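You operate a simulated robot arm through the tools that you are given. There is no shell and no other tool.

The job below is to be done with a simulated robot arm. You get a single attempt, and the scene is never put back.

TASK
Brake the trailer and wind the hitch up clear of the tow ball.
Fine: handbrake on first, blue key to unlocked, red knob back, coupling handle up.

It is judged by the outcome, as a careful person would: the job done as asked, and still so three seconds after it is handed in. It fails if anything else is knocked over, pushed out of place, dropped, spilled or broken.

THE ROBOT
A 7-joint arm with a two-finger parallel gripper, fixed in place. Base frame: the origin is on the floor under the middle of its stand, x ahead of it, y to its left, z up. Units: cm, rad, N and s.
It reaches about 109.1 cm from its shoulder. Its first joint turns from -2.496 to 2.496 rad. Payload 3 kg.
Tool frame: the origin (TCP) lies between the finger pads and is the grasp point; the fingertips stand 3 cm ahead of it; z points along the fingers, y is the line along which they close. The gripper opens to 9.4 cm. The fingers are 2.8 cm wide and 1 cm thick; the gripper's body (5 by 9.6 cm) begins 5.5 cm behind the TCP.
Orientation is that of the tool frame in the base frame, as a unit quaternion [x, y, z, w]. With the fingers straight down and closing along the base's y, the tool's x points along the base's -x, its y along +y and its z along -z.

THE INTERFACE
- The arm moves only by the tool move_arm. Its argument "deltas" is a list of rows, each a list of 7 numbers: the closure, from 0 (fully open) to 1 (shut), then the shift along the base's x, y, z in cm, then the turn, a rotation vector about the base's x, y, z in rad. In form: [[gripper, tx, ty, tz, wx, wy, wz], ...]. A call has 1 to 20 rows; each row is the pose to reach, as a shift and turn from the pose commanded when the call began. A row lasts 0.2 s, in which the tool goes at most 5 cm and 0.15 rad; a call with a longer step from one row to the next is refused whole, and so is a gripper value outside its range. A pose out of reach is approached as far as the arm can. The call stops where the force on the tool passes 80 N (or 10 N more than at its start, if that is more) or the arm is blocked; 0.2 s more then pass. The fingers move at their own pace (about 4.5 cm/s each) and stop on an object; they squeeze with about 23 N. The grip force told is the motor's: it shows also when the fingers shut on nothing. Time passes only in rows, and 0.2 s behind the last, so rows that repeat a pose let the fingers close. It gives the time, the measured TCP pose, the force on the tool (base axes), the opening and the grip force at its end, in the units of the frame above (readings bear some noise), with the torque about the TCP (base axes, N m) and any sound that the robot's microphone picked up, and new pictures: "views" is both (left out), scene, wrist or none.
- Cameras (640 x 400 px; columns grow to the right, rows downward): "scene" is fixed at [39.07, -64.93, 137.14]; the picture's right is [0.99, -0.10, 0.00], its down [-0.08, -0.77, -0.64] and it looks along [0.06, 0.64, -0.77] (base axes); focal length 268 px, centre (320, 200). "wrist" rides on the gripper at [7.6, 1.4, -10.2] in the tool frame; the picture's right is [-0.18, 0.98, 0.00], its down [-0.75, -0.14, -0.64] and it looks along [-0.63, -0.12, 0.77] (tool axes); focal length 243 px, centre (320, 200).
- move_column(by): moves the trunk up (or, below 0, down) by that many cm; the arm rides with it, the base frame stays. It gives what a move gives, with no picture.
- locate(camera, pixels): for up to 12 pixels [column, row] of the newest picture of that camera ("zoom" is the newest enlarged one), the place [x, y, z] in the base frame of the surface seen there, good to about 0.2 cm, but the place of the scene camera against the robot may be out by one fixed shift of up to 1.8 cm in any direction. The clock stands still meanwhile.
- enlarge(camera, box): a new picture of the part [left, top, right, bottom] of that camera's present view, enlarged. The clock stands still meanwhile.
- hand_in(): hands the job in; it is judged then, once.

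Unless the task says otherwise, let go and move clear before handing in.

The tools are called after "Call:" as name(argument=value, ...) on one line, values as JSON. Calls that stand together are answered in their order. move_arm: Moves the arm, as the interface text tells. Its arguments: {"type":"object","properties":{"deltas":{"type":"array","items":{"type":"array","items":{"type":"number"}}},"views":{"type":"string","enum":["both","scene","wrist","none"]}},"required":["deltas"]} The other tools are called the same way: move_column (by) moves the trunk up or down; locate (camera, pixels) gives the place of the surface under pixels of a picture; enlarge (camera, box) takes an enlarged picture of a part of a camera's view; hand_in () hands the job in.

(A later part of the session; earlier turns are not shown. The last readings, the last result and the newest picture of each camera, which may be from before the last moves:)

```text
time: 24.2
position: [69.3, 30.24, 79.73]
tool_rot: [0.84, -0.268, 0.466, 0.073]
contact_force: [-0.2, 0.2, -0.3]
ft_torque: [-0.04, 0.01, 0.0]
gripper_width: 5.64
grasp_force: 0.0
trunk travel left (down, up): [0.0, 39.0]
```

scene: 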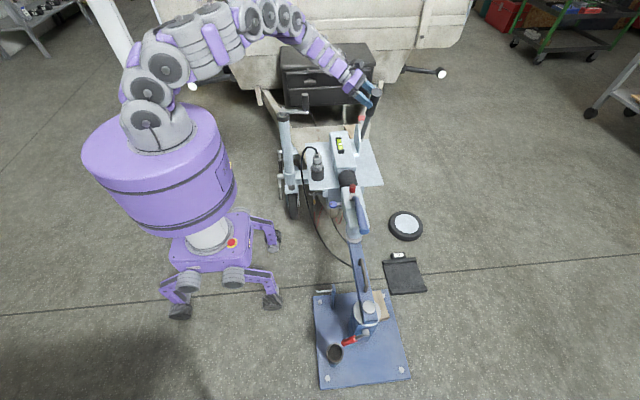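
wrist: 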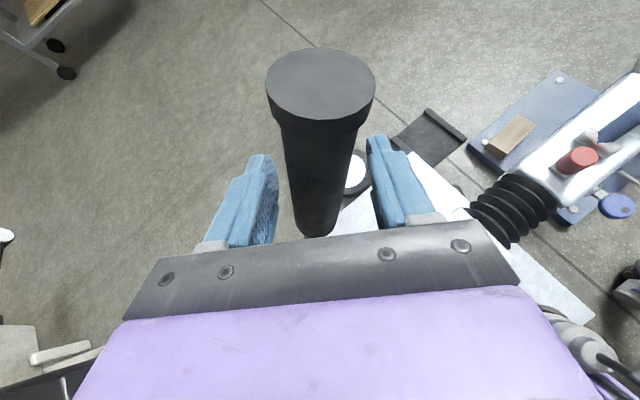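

The lever stays upright by itself in the middle of the open fingers, with zero force. I'll check its angle in the scene picture.

Call:
move_arm(deltas=[[0.4, 0, 0, 0, 0, 0, 0]], views="scene")

Call:
enlarge(camera="scene", box=[320, 70, 400, 190])

Call:
locate(camera="scene", pixels=[[370, 108], [366, 120], [364, 128], [375, 92]])

Call:
locate(camera="wrist", pixels=[[321, 85], [320, 150], [317, 220], [298, 120], [365, 105]])

```text
time: 24.6
position: [69.15, 30.25, 79.59]
tool_rot: [0.84, -0.269, 0.466, 0.074]
contact_force: [0.8, -0.3, 0.3]
ft_torque: [0.01, 0.0, -0.01]
gripper_width: 5.66
grasp_force: 0.1
trunk travel left (down, up): [0.0, 39.0]
```

scene: 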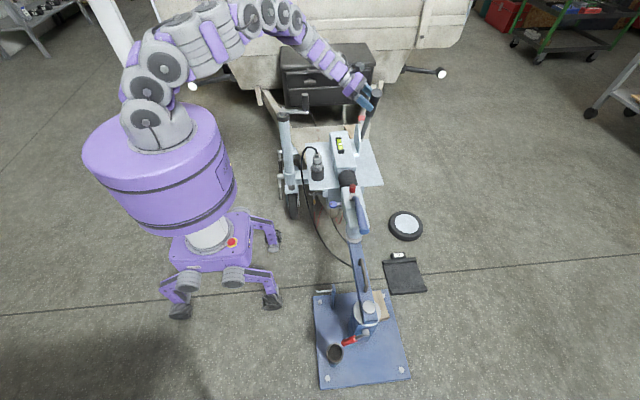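

```text
3.33 times, centred on (360, 130) of scene
```

zoom: 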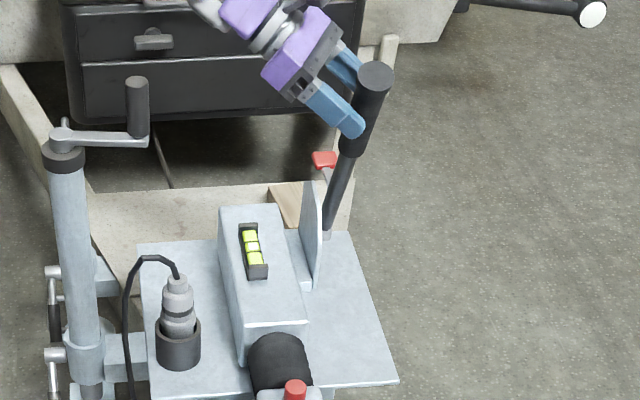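

```text
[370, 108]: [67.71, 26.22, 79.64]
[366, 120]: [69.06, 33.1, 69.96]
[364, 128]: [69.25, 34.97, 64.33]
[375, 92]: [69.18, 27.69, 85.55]
```

```text
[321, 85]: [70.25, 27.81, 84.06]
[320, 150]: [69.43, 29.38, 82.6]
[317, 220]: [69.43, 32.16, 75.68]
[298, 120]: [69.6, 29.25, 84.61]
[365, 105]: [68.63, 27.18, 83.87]
```

The lever settled about 2–3° back from the stop when I relaxed with the grip closed. I'll push it again to the stop using just the −y finger, so backing off won't drag it.

Call:
move_arm(deltas=[[0.4, 0, 0.6, 0.2, 0, 0, 0], [0.4, 0, 1.2, 0.4, 0, 0, 0], [0.4, 0, 1.8, 0.55, 0, 0, 0], [0.4, 0, 2.4, 0.7, 0, 0, 0], [0.4, 0, 3.0, 0.85, 0, 0, 0], [0.4, 0, 3.6, 1.0, 0, 0, 0]], views="none")

```text
time: 26.0
position: [69.32, 33.36, 80.48]
tool_rot: [0.84, -0.272, 0.463, 0.076]
contact_force: [-9.4, -27.3, -16.4]
ft_torque: [0.53, 0.12, -0.51]
gripper_width: 7.37
grasp_force: 14.6
trunk travel left (down, up): [0.0, 39.0]
```

The pushing finger gave way (opening 7.4 cm) at 27 N. I'll look at where the lever is now.

Call:
move_arm(deltas=[[0.4, 0, -0.8, -0.2, 0, 0, 0], [0.4, 0, -1.6, -0.4, 0, 0, 0], [0.4, 0, -2.8, -0.8, 0, 0, 0], [0.4, 0, -2.8, -0.8, 0, 0, 0]], views="both")

Call:
enlarge(camera="scene", box=[320, 70, 400, 190])

Call:
locate(camera="scene", pixels=[[366, 120], [364, 128], [375, 92]])

```text
time: 27.0
position: [69.22, 31.33, 79.94]
tool_rot: [0.84, -0.268, 0.466, 0.072]
contact_force: [-0.7, -1.3, 2.0]
ft_torque: [-0.03, -0.03, -0.06]
gripper_width: 5.68
grasp_force: 0.6
trunk travel left (down, up): [0.0, 39.0]
```

scene: 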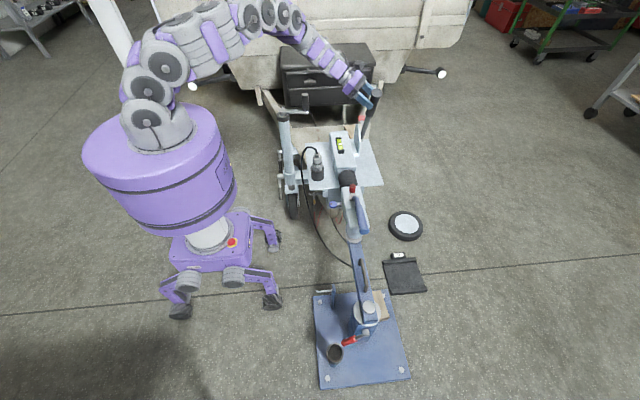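
wrist: 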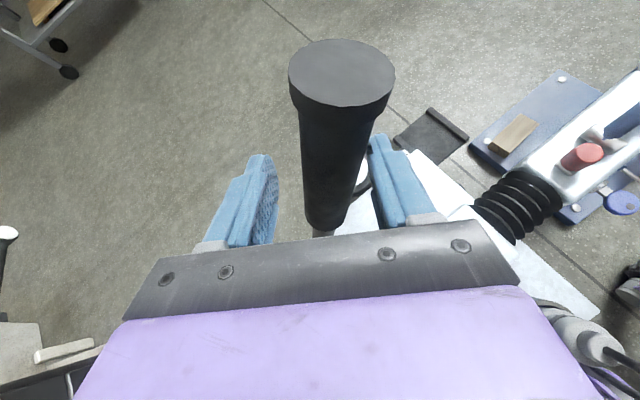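

```text
3.33 times, centred on (360, 130) of scene
```

zoom: 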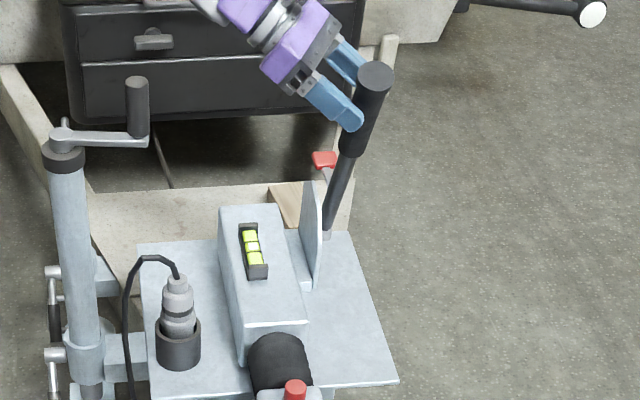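

```text
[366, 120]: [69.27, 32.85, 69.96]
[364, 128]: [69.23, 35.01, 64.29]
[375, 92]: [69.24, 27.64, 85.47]
```

The lever rests at the same angle again (top at zoom (376,75)), so it's at its natural end of travel and holding by itself. I'll centre the fingers around it and back the hand out along its own axis, then up.

Call:
move_arm(deltas=[[0.4, -0.4, -0.65, -0.1, 0, 0, 0], [0.3, -0.4, -0.65, -0.1, 0, 0, 0], [0.3, -2.6, 0.5, 1.6, 0, 0, 0], [0.3, -4.8, 1.7, 3.3, 0, 0, 0], [0.3, -7.0, 2.9, 5.0, 0, 0, 0], [0.3, -9.2, 4.0, 6.7, 0, 0, 0], [0.3, -10.5, 4.5, 9.5, 0, 0, 0], [0.3, -11, 4.0, 13, 0, 0, 0], [0.3, -11, 2.0, 16, 0, 0, 0]], views="both")

```text
time: 29.0
position: [57.86, 33.17, 95.99]
tool_rot: [0.84, -0.269, 0.466, 0.074]
contact_force: [0.2, -0.2, 0.3]
ft_torque: [-0.01, -0.02, 0.0]
gripper_width: 6.59
grasp_force: 0.0
trunk travel left (down, up): [0.0, 39.0]
```

scene: 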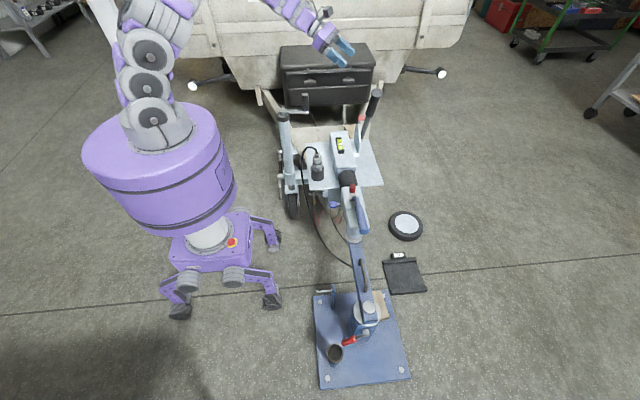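
wrist: 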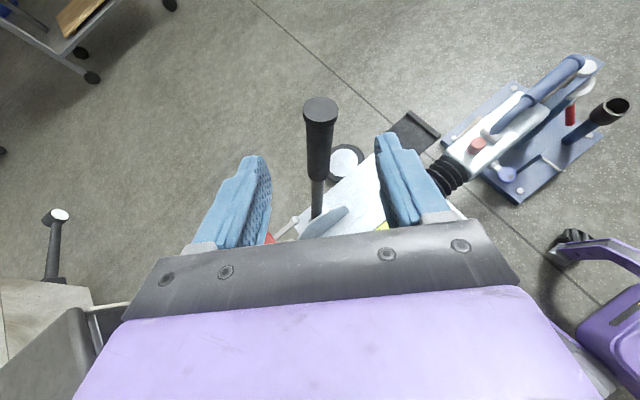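

The hand is clear and the lever stands free at (318,150) in the wrist view. I'll take a closer look at the brake and the coupling from here.

Call:
enlarge(camera="wrist", box=[250, 80, 410, 260])

Call:
enlarge(camera="wrist", box=[420, 40, 640, 210])

Call:
locate(camera="wrist", pixels=[[320, 105], [318, 140], [317, 190], [316, 212], [507, 173], [500, 178]])

```text
2.22 times, centred on (330, 170) of wrist
```

zoom: 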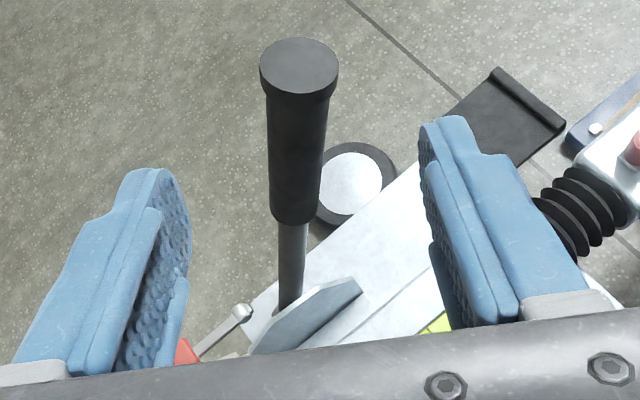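

```text
2.35 times, centred on (530, 125) of wrist
```

zoom: 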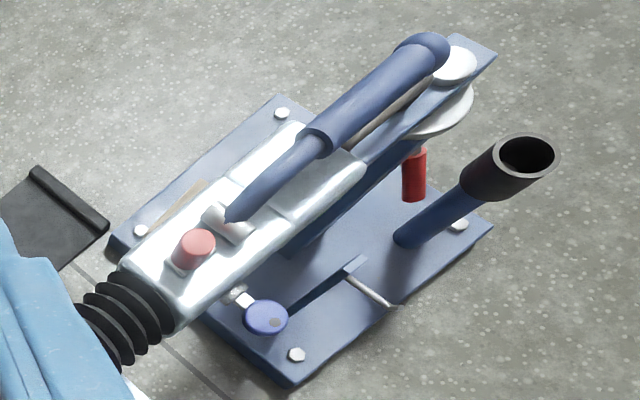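

```text
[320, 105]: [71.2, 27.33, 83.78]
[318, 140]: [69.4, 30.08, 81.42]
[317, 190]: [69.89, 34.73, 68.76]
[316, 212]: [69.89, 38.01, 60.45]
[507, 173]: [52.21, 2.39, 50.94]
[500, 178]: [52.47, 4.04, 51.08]
```

The handbrake reads ~69° and holds. Next I need a close look at the blue key for lock markings; I'll also check how far the robot's own trunk extends.

Call:
locate(camera="scene", pixels=[[225, 170], [160, 200], [232, 190], [205, 235], [262, 225], [275, 240], [150, 115], [236, 165], [280, 190], [270, 300]])

Call:
enlarge(camera="scene", box=[315, 180, 375, 220])

```text
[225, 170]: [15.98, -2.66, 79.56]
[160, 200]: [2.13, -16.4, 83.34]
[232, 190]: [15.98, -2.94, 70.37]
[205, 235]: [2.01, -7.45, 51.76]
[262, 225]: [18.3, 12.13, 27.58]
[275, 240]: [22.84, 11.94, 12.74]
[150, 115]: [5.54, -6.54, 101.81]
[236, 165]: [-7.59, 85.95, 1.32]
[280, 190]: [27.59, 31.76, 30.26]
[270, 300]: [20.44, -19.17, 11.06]
```

```text
10.00 times, centred on (345, 200) of scene
```

zoom: 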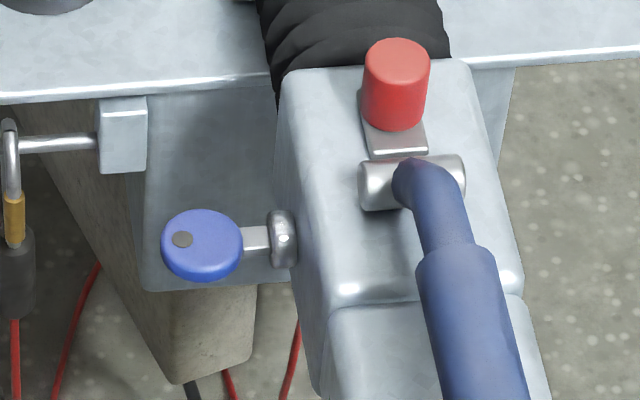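

The drum reaches x≈16 at z 65–95, so a horizontal hand pointing +x at the key isn't practical. I'll locate points on the key bow, red knob and coupling handle from this zoom to learn their geometry.

Call:
locate(camera="zoom", pixels=[[168, 238], [236, 238], [202, 214], [202, 266], [202, 240], [258, 238], [283, 238], [398, 48], [395, 100], [398, 140], [445, 180], [415, 180]])

Call:
enlarge(camera="scene", box=[318, 192, 350, 212])

```text
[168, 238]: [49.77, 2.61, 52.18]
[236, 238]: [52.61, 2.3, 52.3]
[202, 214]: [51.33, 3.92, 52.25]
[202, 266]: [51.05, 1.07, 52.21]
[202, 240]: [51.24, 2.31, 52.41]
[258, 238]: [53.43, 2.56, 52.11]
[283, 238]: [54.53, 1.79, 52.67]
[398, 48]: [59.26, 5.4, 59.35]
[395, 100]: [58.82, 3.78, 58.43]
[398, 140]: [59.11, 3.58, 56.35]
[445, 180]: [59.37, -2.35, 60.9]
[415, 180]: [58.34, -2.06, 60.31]
```

```text
16.00 times, centred on (334, 202) of scene
```

zoom: 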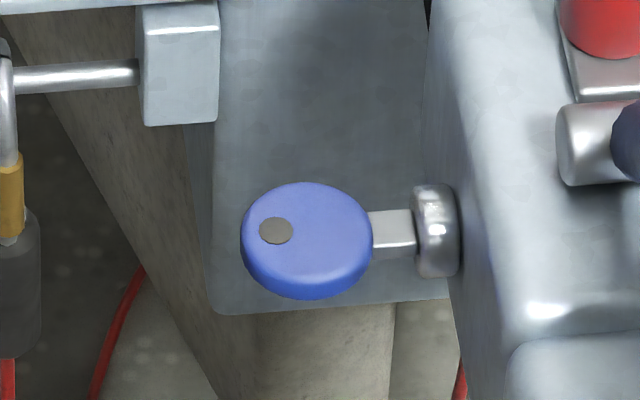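

The key bow is a horizontal disc of about 3.3 cm at (52.1,2.4), top z≈51. I'll turn the hand back to straight-down and bring the wrist camera near the key to see any lock markings on the coupling's side.

Call:
move_arm(deltas=[[0.3, -0.9, -1.6, -0.3, 0.0698, -0.0111, -0.1258], [0.3, -1.8, -3.2, -0.6, 0.1397, -0.0222, -0.2517], [0.3, -2.6, -4.8, -0.9, 0.2095, -0.0333, -0.3775], [0.3, -3.5, -6.4, -1.2, 0.2793, -0.0444, -0.5033], [0.3, -4.4, -8.1, -1.5, 0.3492, -0.0556, -0.6292], [0.3, -5.3, -9.7, -1.8, 0.419, -0.0667, -0.755], [0.3, -6.2, -11.3, -2.2, 0.4888, -0.0778, -0.8808], [0.3, -7, -12.9, -2.6, 0.5587, -0.0889, -1.0067], [0.3, -7.9, -14.5, -3, 0.6285, -0.1, -1.1325], [0.3, -8.8, -16.1, -3.5, 0.6983, -0.1111, -1.2583], [0.3, -9.7, -17.7, -4, 0.7682, -0.1222, -1.3842], [0.3, -10.6, -19.3, -4.6, 0.838, -0.1333, -1.51], [0.3, -11.4, -20.9, -5.2, 0.9078, -0.1444, -1.6358], [0.3, -12.3, -22.6, -6, 0.9777, -0.1556, -1.7617], [0.3, -13.2, -24.2, -7, 1.0475, -0.1667, -1.8875], [0.3, -14.1, -25.8, -8, 1.1173, -0.1778, -2.0133], [0.3, -15, -27.4, -9, 1.1872, -0.1889, -2.1392], [0.3, -15.9, -29, -10, 1.257, -0.2, -2.265]], views="both")

```text
time: 32.8
position: [42.26, 4.02, 85.88]
tool_rot: [0.001, 1.0, -0.001, 0.001]
contact_force: [0.5, -0.5, 0.8]
ft_torque: [0.0, 0.0, 0.0]
gripper_width: 6.58
grasp_force: 0.1
trunk travel left (down, up): [0.0, 39.0]
```

scene: 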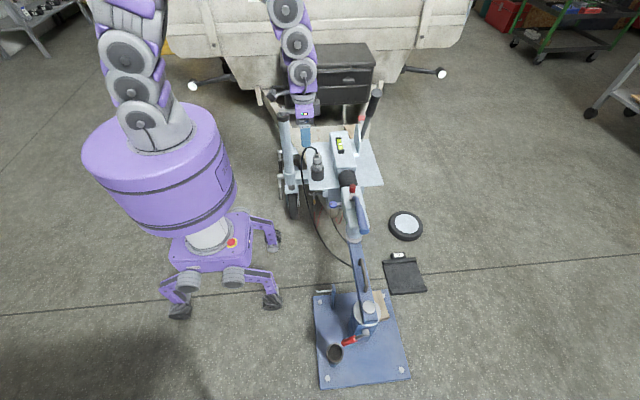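
wrist: 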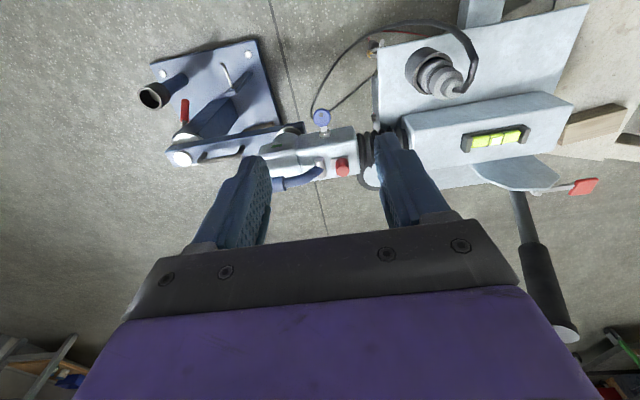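

Standard orientation reached with room. I'll enlarge the key from here first.

Call:
enlarge(camera="wrist", box=[290, 90, 370, 190])

Call:
move_arm(deltas=[[0.3, 0, 0, -4, 0, 0, 0], [0.3, 0, 0, -8, 0, -0.1, 0], [0.3, 0, 0, -12, 0, -0.2, 0], [0.3, 0, 0, -16, 0, -0.3, 0], [0.3, 0, 0, -20, 0, -0.35, 0]], views="both")

Call:
enlarge(camera="wrist", box=[240, 60, 400, 220])

```text
4.00 times, centred on (330, 140) of wrist
```

zoom: 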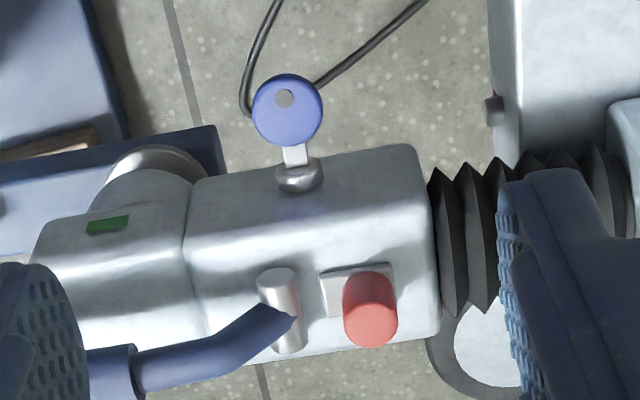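

```text
time: 34.0
position: [42.11, 4.2, 65.75]
tool_rot: [0.0, 0.985, -0.002, 0.175]
contact_force: [0.6, 0.8, 0.1]
ft_torque: [0.0, 0.01, 0.01]
gripper_width: 6.58
grasp_force: 0.0
trunk travel left (down, up): [0.0, 39.0]
```

scene: 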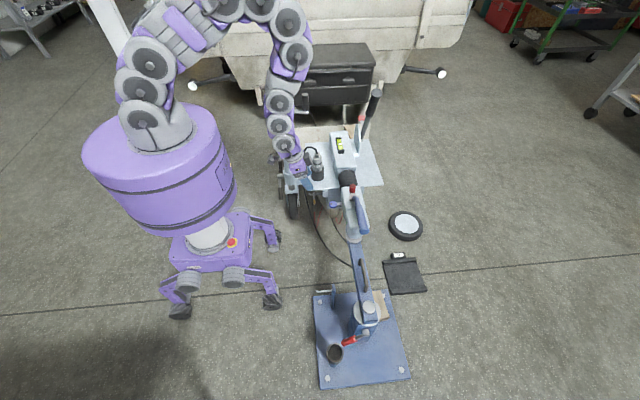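
wrist: 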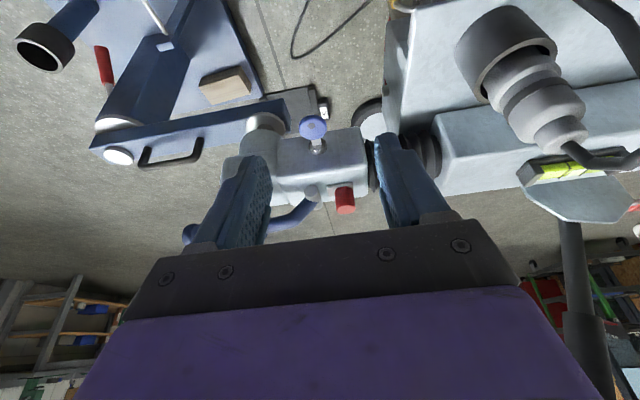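

```text
2.50 times, centred on (320, 140) of wrist
```

zoom: 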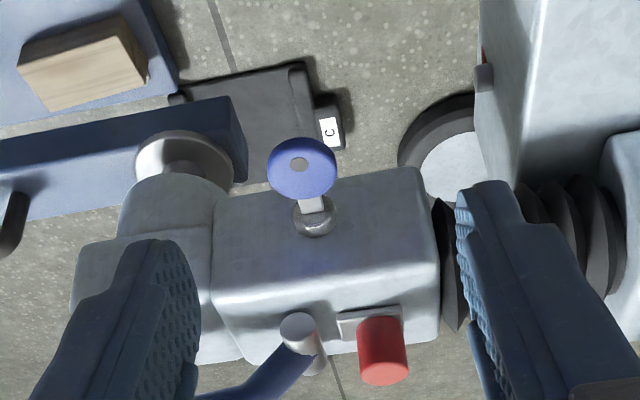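

No lock markings show yet near the key collar at (315,147). I'll enlarge that region strongly to look for symbols.

Call:
enlarge(camera="wrist", box=[270, 100, 370, 210])

Call:
locate(camera="zoom", pixels=[[270, 80], [320, 145]])

Call:
locate(camera="wrist", pixels=[[313, 128], [302, 128], [324, 128], [313, 118], [313, 137], [319, 144], [318, 151], [345, 200], [345, 208], [333, 190], [312, 192], [295, 215]])

```text
3.64 times, centred on (320, 155) of wrist
```

zoom: 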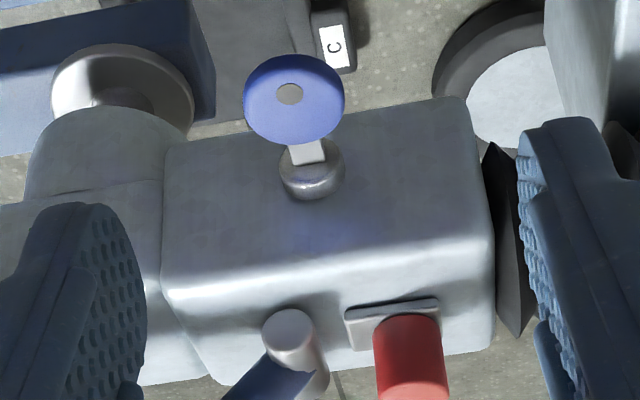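

```text
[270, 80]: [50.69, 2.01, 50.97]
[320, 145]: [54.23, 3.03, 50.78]
```

```text
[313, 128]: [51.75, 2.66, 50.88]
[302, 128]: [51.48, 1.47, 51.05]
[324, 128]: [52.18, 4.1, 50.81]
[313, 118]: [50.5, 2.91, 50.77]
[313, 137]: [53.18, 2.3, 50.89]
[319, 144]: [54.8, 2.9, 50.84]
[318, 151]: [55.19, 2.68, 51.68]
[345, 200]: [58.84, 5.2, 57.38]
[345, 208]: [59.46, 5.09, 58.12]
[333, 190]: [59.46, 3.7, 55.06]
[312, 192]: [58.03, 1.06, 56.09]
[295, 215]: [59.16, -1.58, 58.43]
```

No markings are visible, so I'll find the turning direction by feel. I'll first straighten the hand and move it to the −y side of the key, then lean it 45° so the fingers can straddle the disc from above and below.

Call:
move_arm(deltas=[[0.3, 0, -3, 2, 0, 0.1, 0], [0.3, 1, -6, 4, 0, 0.2, 0], [0.3, 3, -9, 5, 0, 0.3, 0], [0.3, 5, -12, 5, 0, 0.35, 0]], views="none")

Call:
move_arm(deltas=[[0.3, 1, 0, 0, 0.14, 0, 0], [0.3, 2, 0, 0, 0.28, 0, 0], [0.3, 3, 0, -1, 0.42, 0, 0], [0.3, 4, 0, -2, 0.56, 0, 0], [0.3, 4.4, 0, -4, 0.7, 0, 0], [0.3, 4.4, 1, -6, 0.785, 0, 0], [0.3, 4.4, 2.5, -8, 0.785, 0, 0]], views="both")

```text
time: 35.0
position: [47.27, -8.05, 70.95]
tool_rot: [0.0, 1.0, -0.001, -0.002]
contact_force: [0.8, 0.4, 1.2]
ft_torque: [-0.03, 0.02, 0.0]
gripper_width: 6.57
grasp_force: 0.1
trunk travel left (down, up): [0.0, 39.0]
```

```text
time: 36.6
position: [51.88, -5.48, 62.85]
tool_rot: [0.001, 0.924, 0.382, 0.0]
contact_force: [0.1, -0.5, -0.8]
ft_torque: [0.0, 0.0, 0.03]
gripper_width: 6.58
grasp_force: 0.0
trunk travel left (down, up): [0.0, 39.0]
```

scene: 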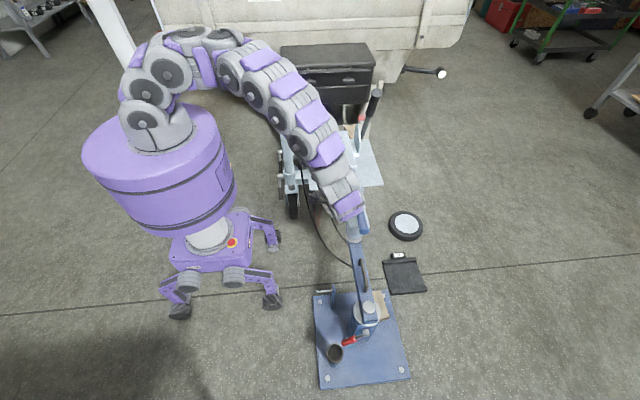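
wrist: 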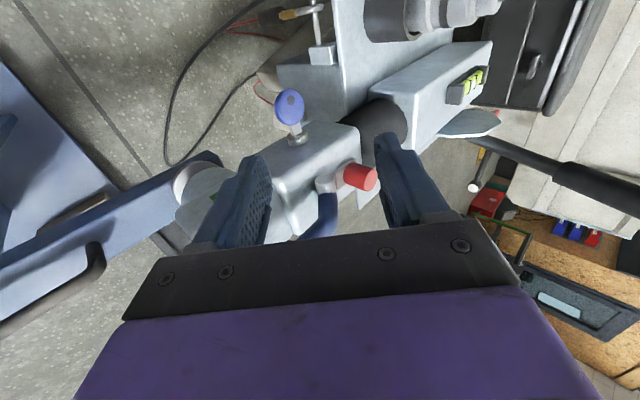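

The hand is leaning 45° with the key at (290,105) ahead of the fingers. I'll check what lies behind and below the key so the fingertips have room.

Call:
locate(camera="wrist", pixels=[[289, 103], [280, 105], [298, 108], [294, 122], [298, 137], [310, 75], [285, 72], [325, 55], [345, 100], [318, 25], [275, 90], [335, 110]])

Call:
enlarge(camera="wrist", box=[230, 20, 390, 160])

```text
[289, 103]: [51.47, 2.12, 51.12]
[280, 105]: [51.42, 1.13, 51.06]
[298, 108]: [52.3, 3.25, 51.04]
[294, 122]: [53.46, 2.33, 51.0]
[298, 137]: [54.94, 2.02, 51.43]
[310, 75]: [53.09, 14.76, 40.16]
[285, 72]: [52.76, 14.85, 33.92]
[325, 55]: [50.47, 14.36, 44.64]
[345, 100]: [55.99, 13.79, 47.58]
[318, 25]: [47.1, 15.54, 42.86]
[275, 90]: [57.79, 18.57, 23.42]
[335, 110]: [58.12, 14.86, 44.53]
```

```text
2.86 times, centred on (310, 90) of wrist
```

zoom: 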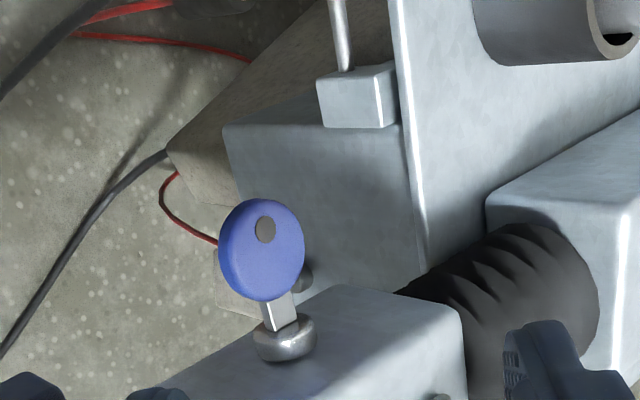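

It's clear around the key up to y≈14. I'll lower the hand onto the approach line and slide the fingers, opened to ~4.6 cm, over and under the disc.

Call:
move_arm(deltas=[[0.51, -0.28, 0, -2.2, 0, 0, 0], [0.51, -0.28, 0, -4.4, 0, 0, 0], [0.51, -0.28, 2.5, -6.95, 0, 0, 0], [0.51, -0.28, 4.5, -8.95, 0, 0, 0], [0.51, -0.28, 6.2, -10.65, 0, 0, 0]], views="both")

Call:
enlarge(camera="wrist", box=[220, 80, 420, 240])

```text
time: 37.8
position: [51.42, 0.75, 52.05]
tool_rot: [0.0, 0.925, 0.381, 0.001]
contact_force: [0.5, 0.7, 0.2]
ft_torque: [0.01, -0.01, 0.02]
gripper_width: 4.6
grasp_force: 0.0
trunk travel left (down, up): [0.0, 39.0]
```

scene: 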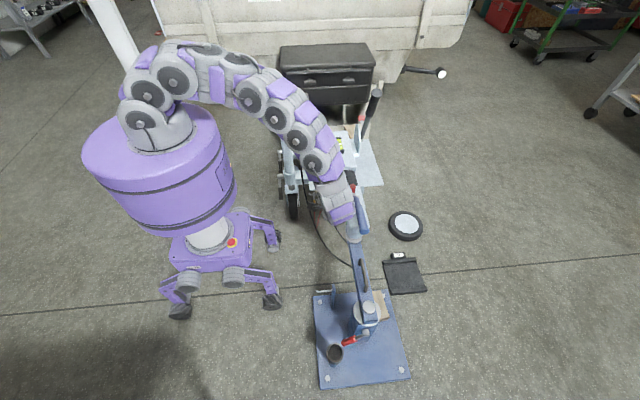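
wrist: 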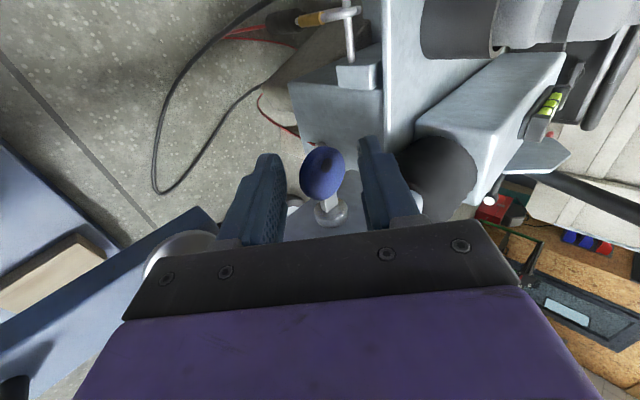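

```text
2.50 times, centred on (320, 160) of wrist
```

zoom: 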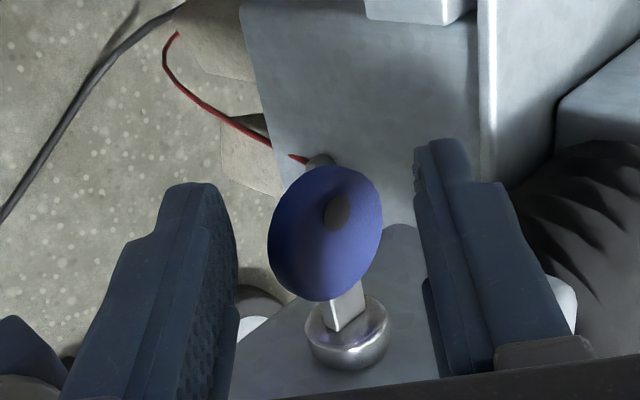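

The disc sits between the fingers, tilted 45° to the pads. I'll advance 1.7 cm more and close; if the key can turn this way it will align with the pads.

Call:
move_arm(deltas=[[0.51, 0.1, 0.7, -0.7, 0, 0, 0], [0.51, 0.1, 1.25, -1.2, 0, 0, 0], [0.65, 0.1, 1.25, -1.2, 0, 0, 0], [0.75, 0.1, 1.25, -1.2, 0, 0, 0], [0.85, 0.1, 1.25, -1.2, 0, 0, 0], [0.9, 0.1, 1.25, -1.2, 0, 0, 0]], views="wrist")

Call:
enlarge(camera="wrist", box=[220, 80, 420, 240])

```text
time: 39.2
position: [51.71, 1.62, 51.18]
tool_rot: [0.002, 0.924, 0.382, 0.003]
contact_force: [6.7, -39.3, 40.2]
ft_torque: [-1.64, -1.36, -0.71]
gripper_width: 2.87
grasp_force: 45.2
trunk travel left (down, up): [0.0, 39.0]
```

wrist: 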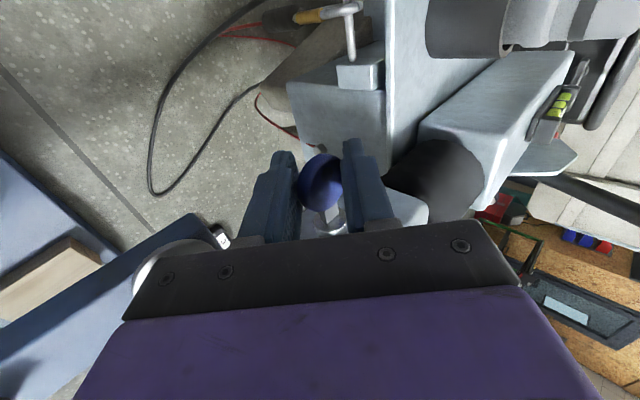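

```text
2.50 times, centred on (320, 160) of wrist
```

zoom: 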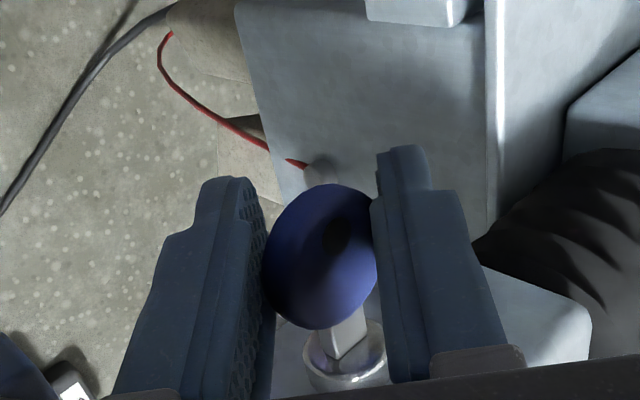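

The fingers jammed at 2.87 cm across the disc's diagonal without turning it, so this grip is inconclusive. I'll release, back out, and instead press with closed fingertips on one edge of the disc to learn the turning direction.

Call:
move_arm(deltas=[[0.51, 0, 0, 0, 0, 0, 0], [0.45, 0, 0, 0, 0, 0, 0], [0.45, 0, -1.5, 1.5, 0, 0, 0], [0.45, 0, -4, 4, 0, 0, 0], [0.45, 0, -6.5, 6.5, 0, 0, 0], [0.45, 0, -8, 9, 0, 0, 0]], views="wrist")

Call:
enlarge(camera="wrist", box=[220, 60, 380, 160])

```text
time: 40.6
position: [51.39, -5.63, 59.93]
tool_rot: [0.001, 0.924, 0.382, 0.0]
contact_force: [0.2, 0.2, 0.3]
ft_torque: [0.06, -0.04, 0.01]
gripper_width: 5.19
grasp_force: 0.0
trunk travel left (down, up): [0.0, 39.0]
```

wrist: 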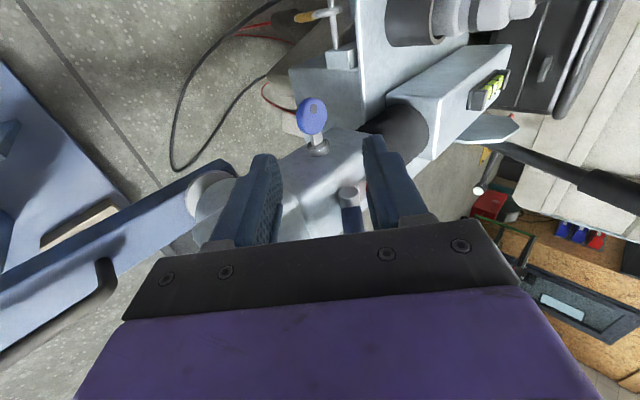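

```text
4.00 times, centred on (300, 110) of wrist
```

zoom: 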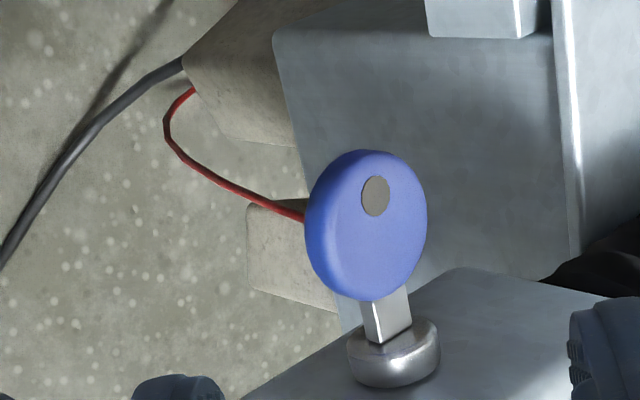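

The key looks unchanged. I'll check its tilt by locating points across the disc, then set the hand upright over its edges.

Call:
locate(camera="zoom", pixels=[[325, 220], [365, 220], [410, 220], [365, 165], [360, 285], [385, 320]])

Call:
move_arm(deltas=[[0.6, 0.2, 0, 2, -0.14, 0, 0], [0.8, 0.4, 1, 3, -0.28, 0, 0], [1, 0.5, 2, 4, -0.42, 0, 0], [1, 0.6, 3.5, 4, -0.56, 0, 0], [1, 0.6, 5, 3, -0.7, 0, 0], [1, 0.6, 6.1, 1, -0.785, 0, 0], [1, 0.6, 6.1, -2, -0.785, 0, 0]], views="wrist")

```text
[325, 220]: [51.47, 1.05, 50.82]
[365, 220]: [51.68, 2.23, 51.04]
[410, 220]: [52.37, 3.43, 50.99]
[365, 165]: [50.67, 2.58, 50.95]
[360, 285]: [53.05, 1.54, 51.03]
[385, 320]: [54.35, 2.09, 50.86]
```

```text
time: 42.2
position: [51.82, 0.02, 57.98]
tool_rot: [0.001, 1.0, -0.002, 0.0]
contact_force: [0.2, -0.2, -0.2]
ft_torque: [0.0, -0.01, 0.01]
gripper_width: 0.01
grasp_force: 23.1
trunk travel left (down, up): [0.0, 39.0]
```

wrist: 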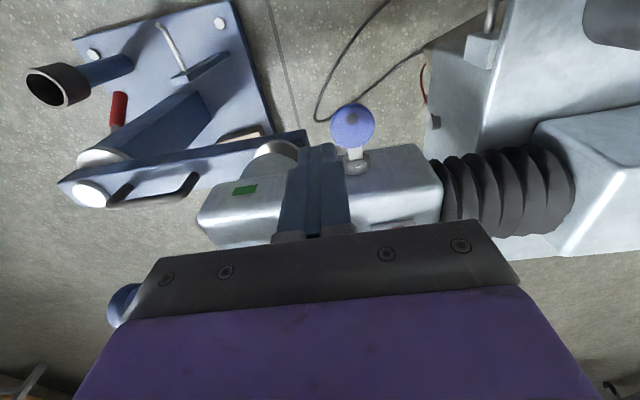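

The disc centre is at (51.8,2.2) with its top at z=51. I'll press the closed fingertips down gently on its −y edge (y≈0.8) and watch the force.

Call:
move_arm(deltas=[[1, 0, 0.6, -2, 0, 0, 0], [1, 0, 0.6, -3.6, 0, 0, 0], [1, 0, 0.6, -4.2, 0, 0, 0], [1, 0, 0.6, -4.7, 0, 0, 0], [1, 0, 0.6, -5.2, 0, 0, 0]], views="wrist")

Call:
enlarge(camera="wrist", box=[260, 80, 420, 200])

```text
time: 43.4
position: [52.07, 0.72, 52.67]
tool_rot: [0.001, 1.0, 0.0, 0.0]
contact_force: [0.1, -1.9, -1.6]
ft_torque: [-0.08, 0.05, 0.0]
gripper_width: 0.0
grasp_force: 23.0
trunk travel left (down, up): [0.0, 39.0]
```

wrist: 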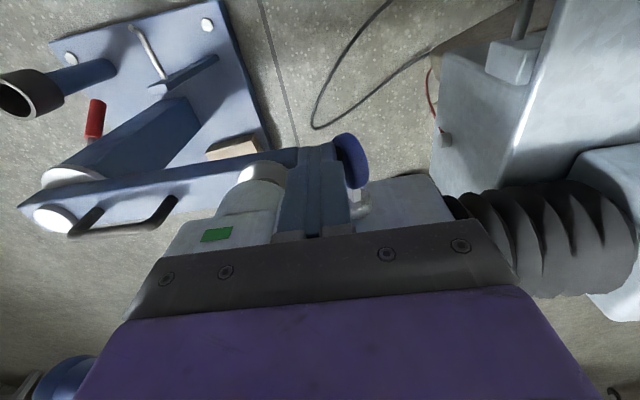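

```text
3.33 times, centred on (340, 140) of wrist
```

zoom: 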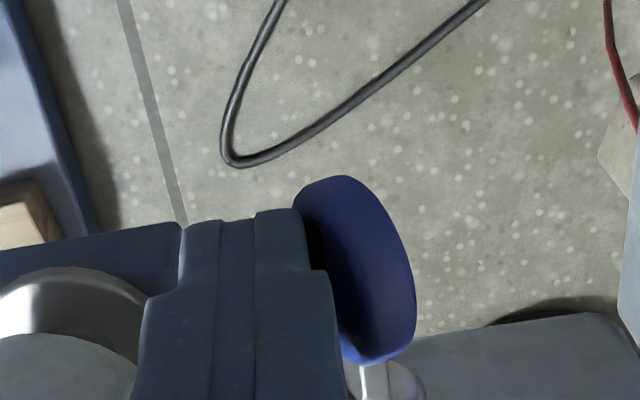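

The key turned easily: its −y edge went down and the disc is now steep beside the fingers. I'll lift, open, straddle the disc from above, and pinch it upright.

Call:
move_arm(deltas=[[1, 0, -0.3, 1, 0, 0, 0], [0.8, 0, -0.2, 3.5, 0, 0, 0], [0.5, -0.2, 0.8, 4, 0, 0, 0], [0.5, -0.2, 1.6, 4, 0, 0, 0], [0.5, -0.2, 1.6, 4, 0, 0, 0]], views="wrist")

Call:
enlarge(camera="wrist", box=[240, 80, 400, 220])

Call:
locate(camera="zoom", pixels=[[320, 100]])

```text
time: 44.6
position: [51.93, 2.29, 56.94]
tool_rot: [0.001, 1.0, -0.002, 0.0]
contact_force: [0.7, 0.0, 0.9]
ft_torque: [0.02, -0.02, 0.01]
gripper_width: 4.7
grasp_force: 0.1
trunk travel left (down, up): [0.0, 39.0]
```

wrist: 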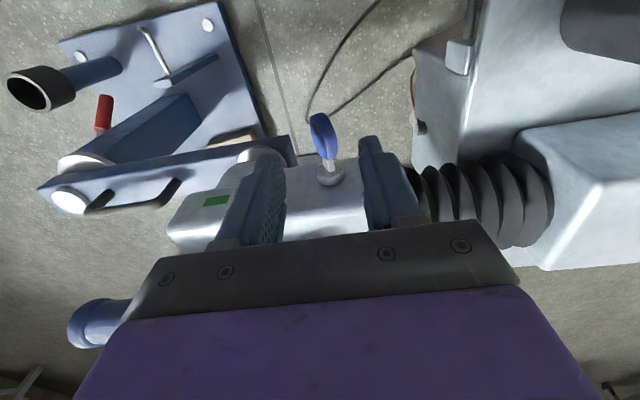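

```text
2.86 times, centred on (320, 150) of wrist
```

zoom: 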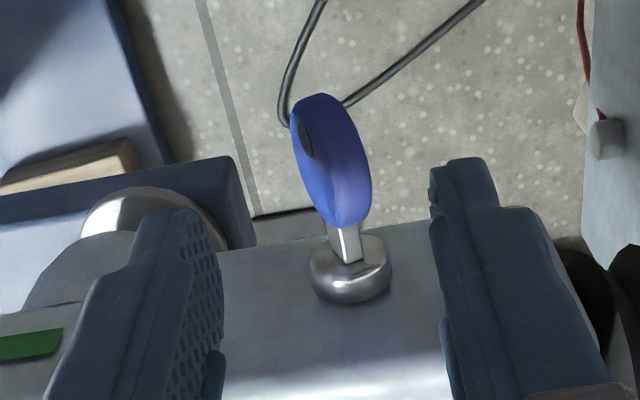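

```text
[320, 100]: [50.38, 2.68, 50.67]
```

The disc stands nearly upright between the open fingers. I'll lower over it and close.

Call:
move_arm(deltas=[[0.5, 0, 0, -2, 0, 0, 0], [0.5, 0, 0, -4, 0, 0, 0], [0.5, 0, 0, -6, 0, 0, 0], [0.7, 0, 0, -6.2, 0, 0, 0], [0.9, 0, 0, -6.2, 0, 0, 0], [0.95, 0, 0, -6.2, 0, 0, 0], [0.95, 0, 0, -6.2, 0, 0, 0]], views="wrist")

Call:
enlarge(camera="wrist", box=[240, 80, 400, 240])

```text
time: 46.2
position: [51.87, 2.51, 50.76]
tool_rot: [-0.001, 1.0, -0.002, 0.001]
contact_force: [0.8, 19.6, 5.3]
ft_torque: [0.09, 0.4, 0.05]
gripper_width: 1.42
grasp_force: 42.4
trunk travel left (down, up): [0.0, 39.0]
```

wrist: 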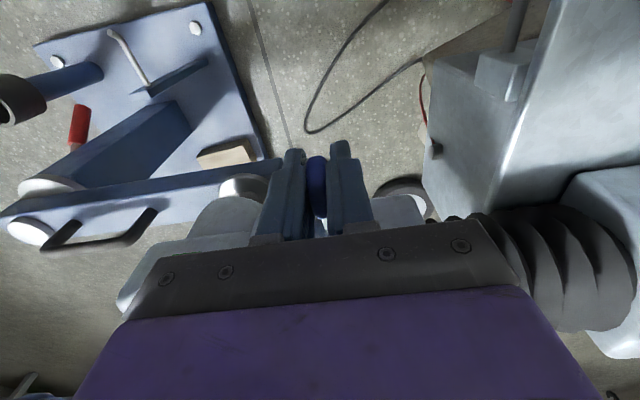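

```text
2.50 times, centred on (320, 160) of wrist
```

zoom: 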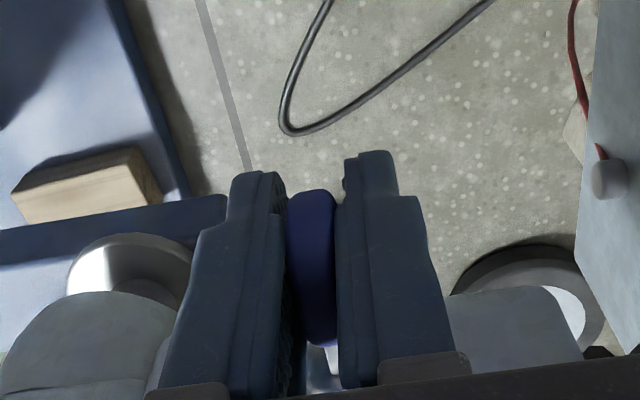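

The disc is pinched upright (1.42 cm). I'll turn it slightly further (+0.3 rad about x) to feel whether it has reached its stop.

Call:
move_arm(deltas=[[0.95, 0, 0.1, 0, 0.08, 0, 0], [0.95, 0, 0.1, 0, 0.16, 0, 0], [0.95, 0, 0.1, 0, 0.24, 0, 0], [0.95, 0, 0.1, 0, 0.3, 0, 0]], views="wrist")

```text
time: 47.2
position: [51.89, 2.49, 50.75]
tool_rot: [0.001, 0.989, 0.149, 0.0]
contact_force: [4.3, 11.8, 8.7]
ft_torque: [-1.18, -1.27, 0.15]
gripper_width: 1.86
grasp_force: 44.6
trunk travel left (down, up): [0.0, 39.0]
```

wrist: 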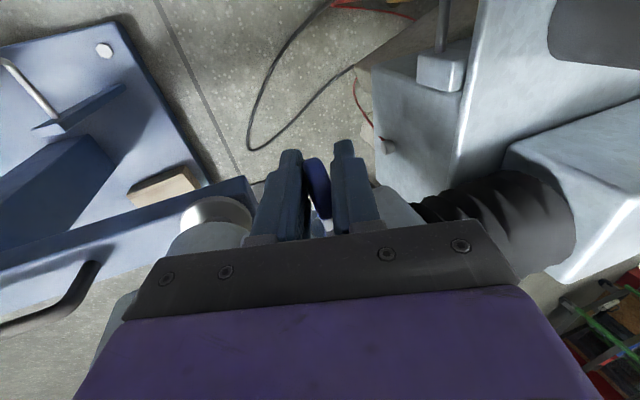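

The opening grew to 1.86 cm with −1.2 Nm torque, so the key is against its stop at a quarter turn. I'll open here so it stays at the stop, then straighten and rise.

Call:
move_arm(deltas=[[0.8, 0, 0, 0, 0, 0, 0], [0.6, 0, 0, 0, 0, 0, 0], [0.5, 0, 0, 0.5, -0.1, 0, 0], [0.5, 0, 0, 1.5, -0.2, 0, 0], [0.5, 0, 0, 4, -0.3, 0, 0], [0.5, 0, -1, 8, -0.3, 0, 0], [0.5, -2, -1, 12, -0.3, 0, 0]], views="both")

Call:
enlarge(camera="wrist", box=[260, 80, 420, 200])

Call:
enlarge(camera="scene", box=[315, 180, 375, 220])

```text
time: 48.8
position: [49.89, 1.49, 62.74]
tool_rot: [0.001, 1.0, -0.001, 0.002]
contact_force: [-1.0, 0.1, -0.1]
ft_torque: [0.03, -0.01, -0.02]
gripper_width: 4.71
grasp_force: 0.1
trunk travel left (down, up): [0.0, 39.0]
```

scene: 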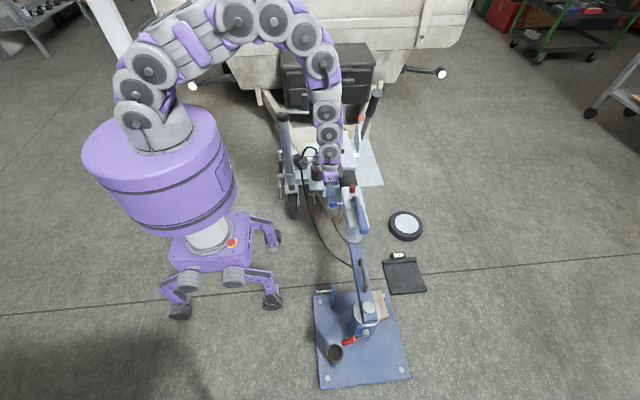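
wrist: 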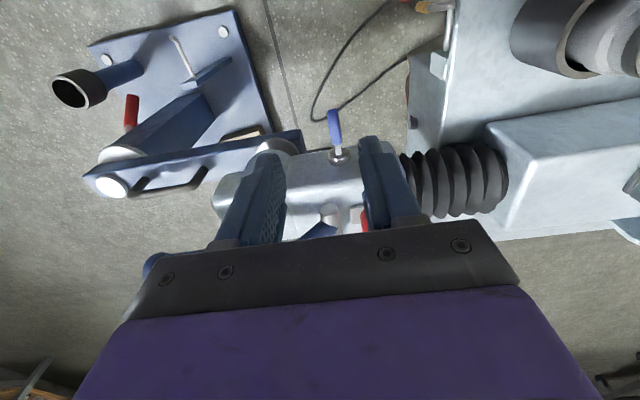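

```text
3.33 times, centred on (340, 140) of wrist
```

zoom: 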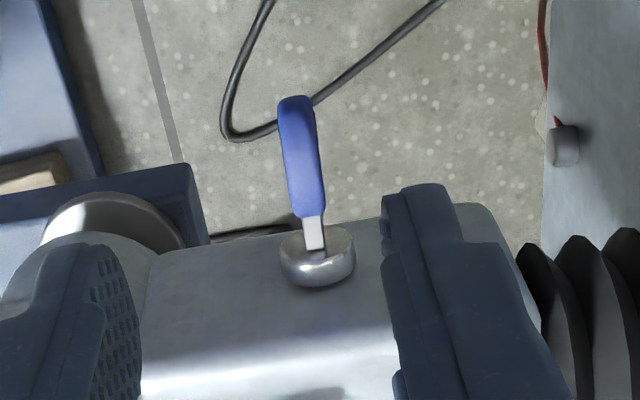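

```text
10.00 times, centred on (345, 200) of scene
```

zoom: 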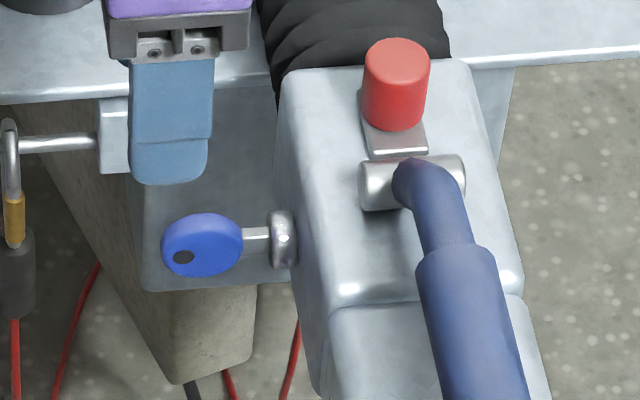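

The key now stands on edge at a quarter turn. Next is the red knob at about (59.7,5.3), top z≈58; I'll rise, turn the hand 90° and go above it.

Call:
move_arm(deltas=[[0.5, 0, 0, 3, 0, 0, 0.14], [0.5, 0, 0, 6, 0, 0, 0.28], [0.5, 1, 0.5, 9, 0, 0, 0.42], [0.5, 2, 1, 10, 0, 0, 0.56], [0.5, 4, 1.5, 10, 0, 0, 0.7], [0.5, 6, 2, 10, 0, 0, 0.84], [0.5, 8, 3, 10, 0, 0, 0.98], [0.5, 9, 3.8, 10, 0, 0, 1.12], [0.5, 9.7, 3.8, 10, 0, 0, 1.26], [0.5, 9.7, 3.8, 10, 0, 0, 1.4], [0.5, 9.7, 3.8, 10, 0, 0, 1.5], [0.5, 9.7, 3.8, 10, 0, 0, 1.5708]], views="wrist")

Call:
enlarge(camera="wrist", box=[240, 60, 400, 220])

```text
time: 51.4
position: [59.61, 5.27, 72.62]
tool_rot: [-0.707, 0.707, -0.001, 0.001]
contact_force: [-0.3, -0.6, -0.4]
ft_torque: [0.03, 0.0, -0.01]
gripper_width: 4.66
grasp_force: 0.1
trunk travel left (down, up): [0.0, 39.0]
```

wrist: 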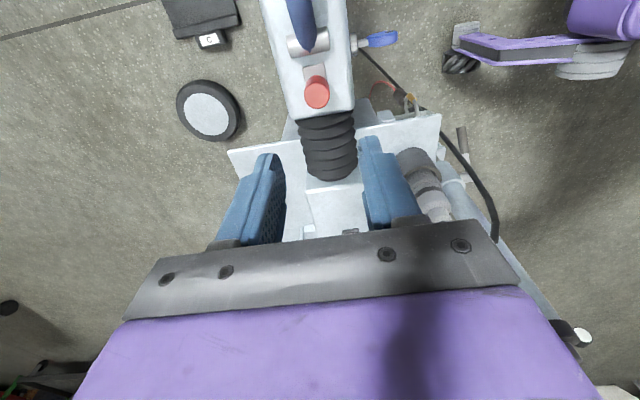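

```text
2.50 times, centred on (320, 140) of wrist
```

zoom: 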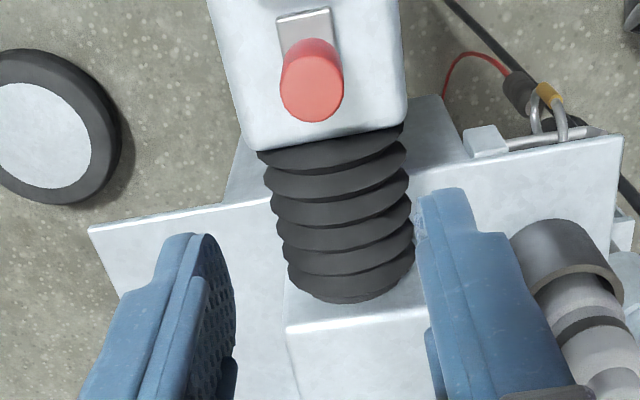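

The knob is clearly visible at (317,92) with its slide plate in front. I'll locate it and its surroundings precisely.

Call:
locate(camera="wrist", pixels=[[317, 96], [306, 96], [328, 96], [316, 73], [300, 110], [340, 112], [325, 115], [325, 135], [308, 45], [296, 45], [324, 40], [378, 40]])

```text
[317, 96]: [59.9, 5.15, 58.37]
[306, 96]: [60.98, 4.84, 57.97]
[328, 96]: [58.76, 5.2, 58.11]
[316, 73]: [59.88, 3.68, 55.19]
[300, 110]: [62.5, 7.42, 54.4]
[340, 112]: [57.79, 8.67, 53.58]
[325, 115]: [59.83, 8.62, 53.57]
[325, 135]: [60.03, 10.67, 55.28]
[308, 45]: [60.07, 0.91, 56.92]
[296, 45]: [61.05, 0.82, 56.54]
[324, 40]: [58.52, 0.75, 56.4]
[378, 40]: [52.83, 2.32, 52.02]
```

Knob centre is (59.9,5.1), top z≈58.2, diameter 2.3 cm. I'll lower so the fingertips stand just above its plate and close on it.

Call:
move_arm(deltas=[[0.5, 0.25, -0.1, -4, 0, 0, 0], [0.5, 0.25, -0.1, -8, 0, 0, 0], [0.5, 0.25, -0.1, -11, 0, 0, 0], [0.5, 0.25, -0.1, -13, 0, 0, 0], [0.5, 0.25, -0.1, -14, 0, 0, 0], [0.8, 0.25, -0.1, -14, 0, 0, 0], [0.95, 0.25, -0.1, -14, 0, 0, 0], [0.95, 0.25, -0.1, -14, 0, 0, 0]], views="wrist")

```text
time: 53.2
position: [59.98, 5.26, 58.7]
tool_rot: [-0.707, 0.707, -0.001, 0.001]
contact_force: [3.5, 0.7, 2.0]
ft_torque: [0.03, -0.16, 0.03]
gripper_width: 2.44
grasp_force: 42.4
trunk travel left (down, up): [0.0, 39.0]
```

wrist: 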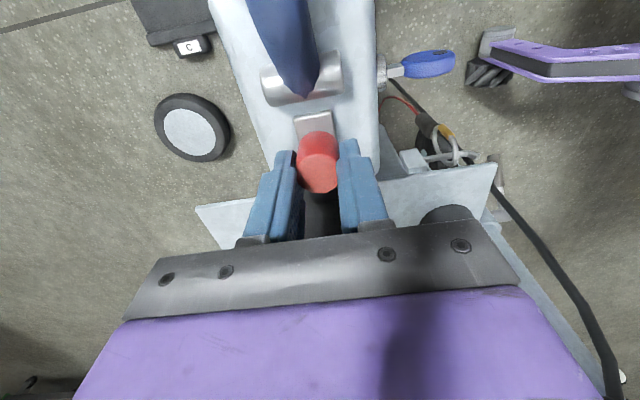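

The knob is gripped (2.44 cm). I'll pull it back toward +y in small steps, watching the force.

Call:
move_arm(deltas=[[0.95, 0, 0.3, 0, 0, 0, 0], [0.95, 0, 0.6, 0, 0, 0, 0], [0.95, 0, 0.9, 0, 0, 0, 0], [0.95, 0, 1.2, 0, 0, 0, 0]], views="wrist")

```text
time: 54.2
position: [59.98, 6.36, 58.65]
tool_rot: [-0.707, 0.707, -0.001, 0.001]
contact_force: [12.7, 1.4, -0.6]
ft_torque: [0.26, -0.4, 0.03]
gripper_width: 2.43
grasp_force: 44.7
trunk travel left (down, up): [0.0, 39.0]
```

wrist: 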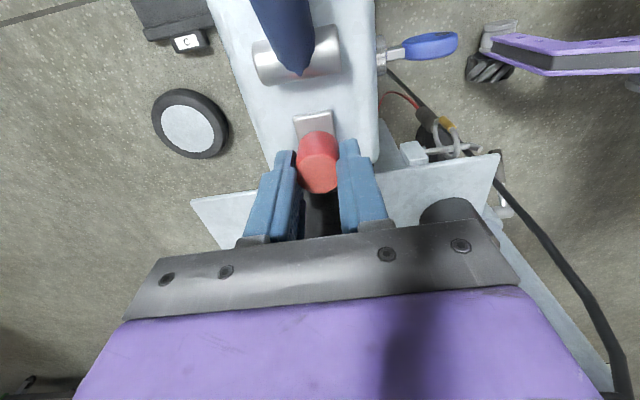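

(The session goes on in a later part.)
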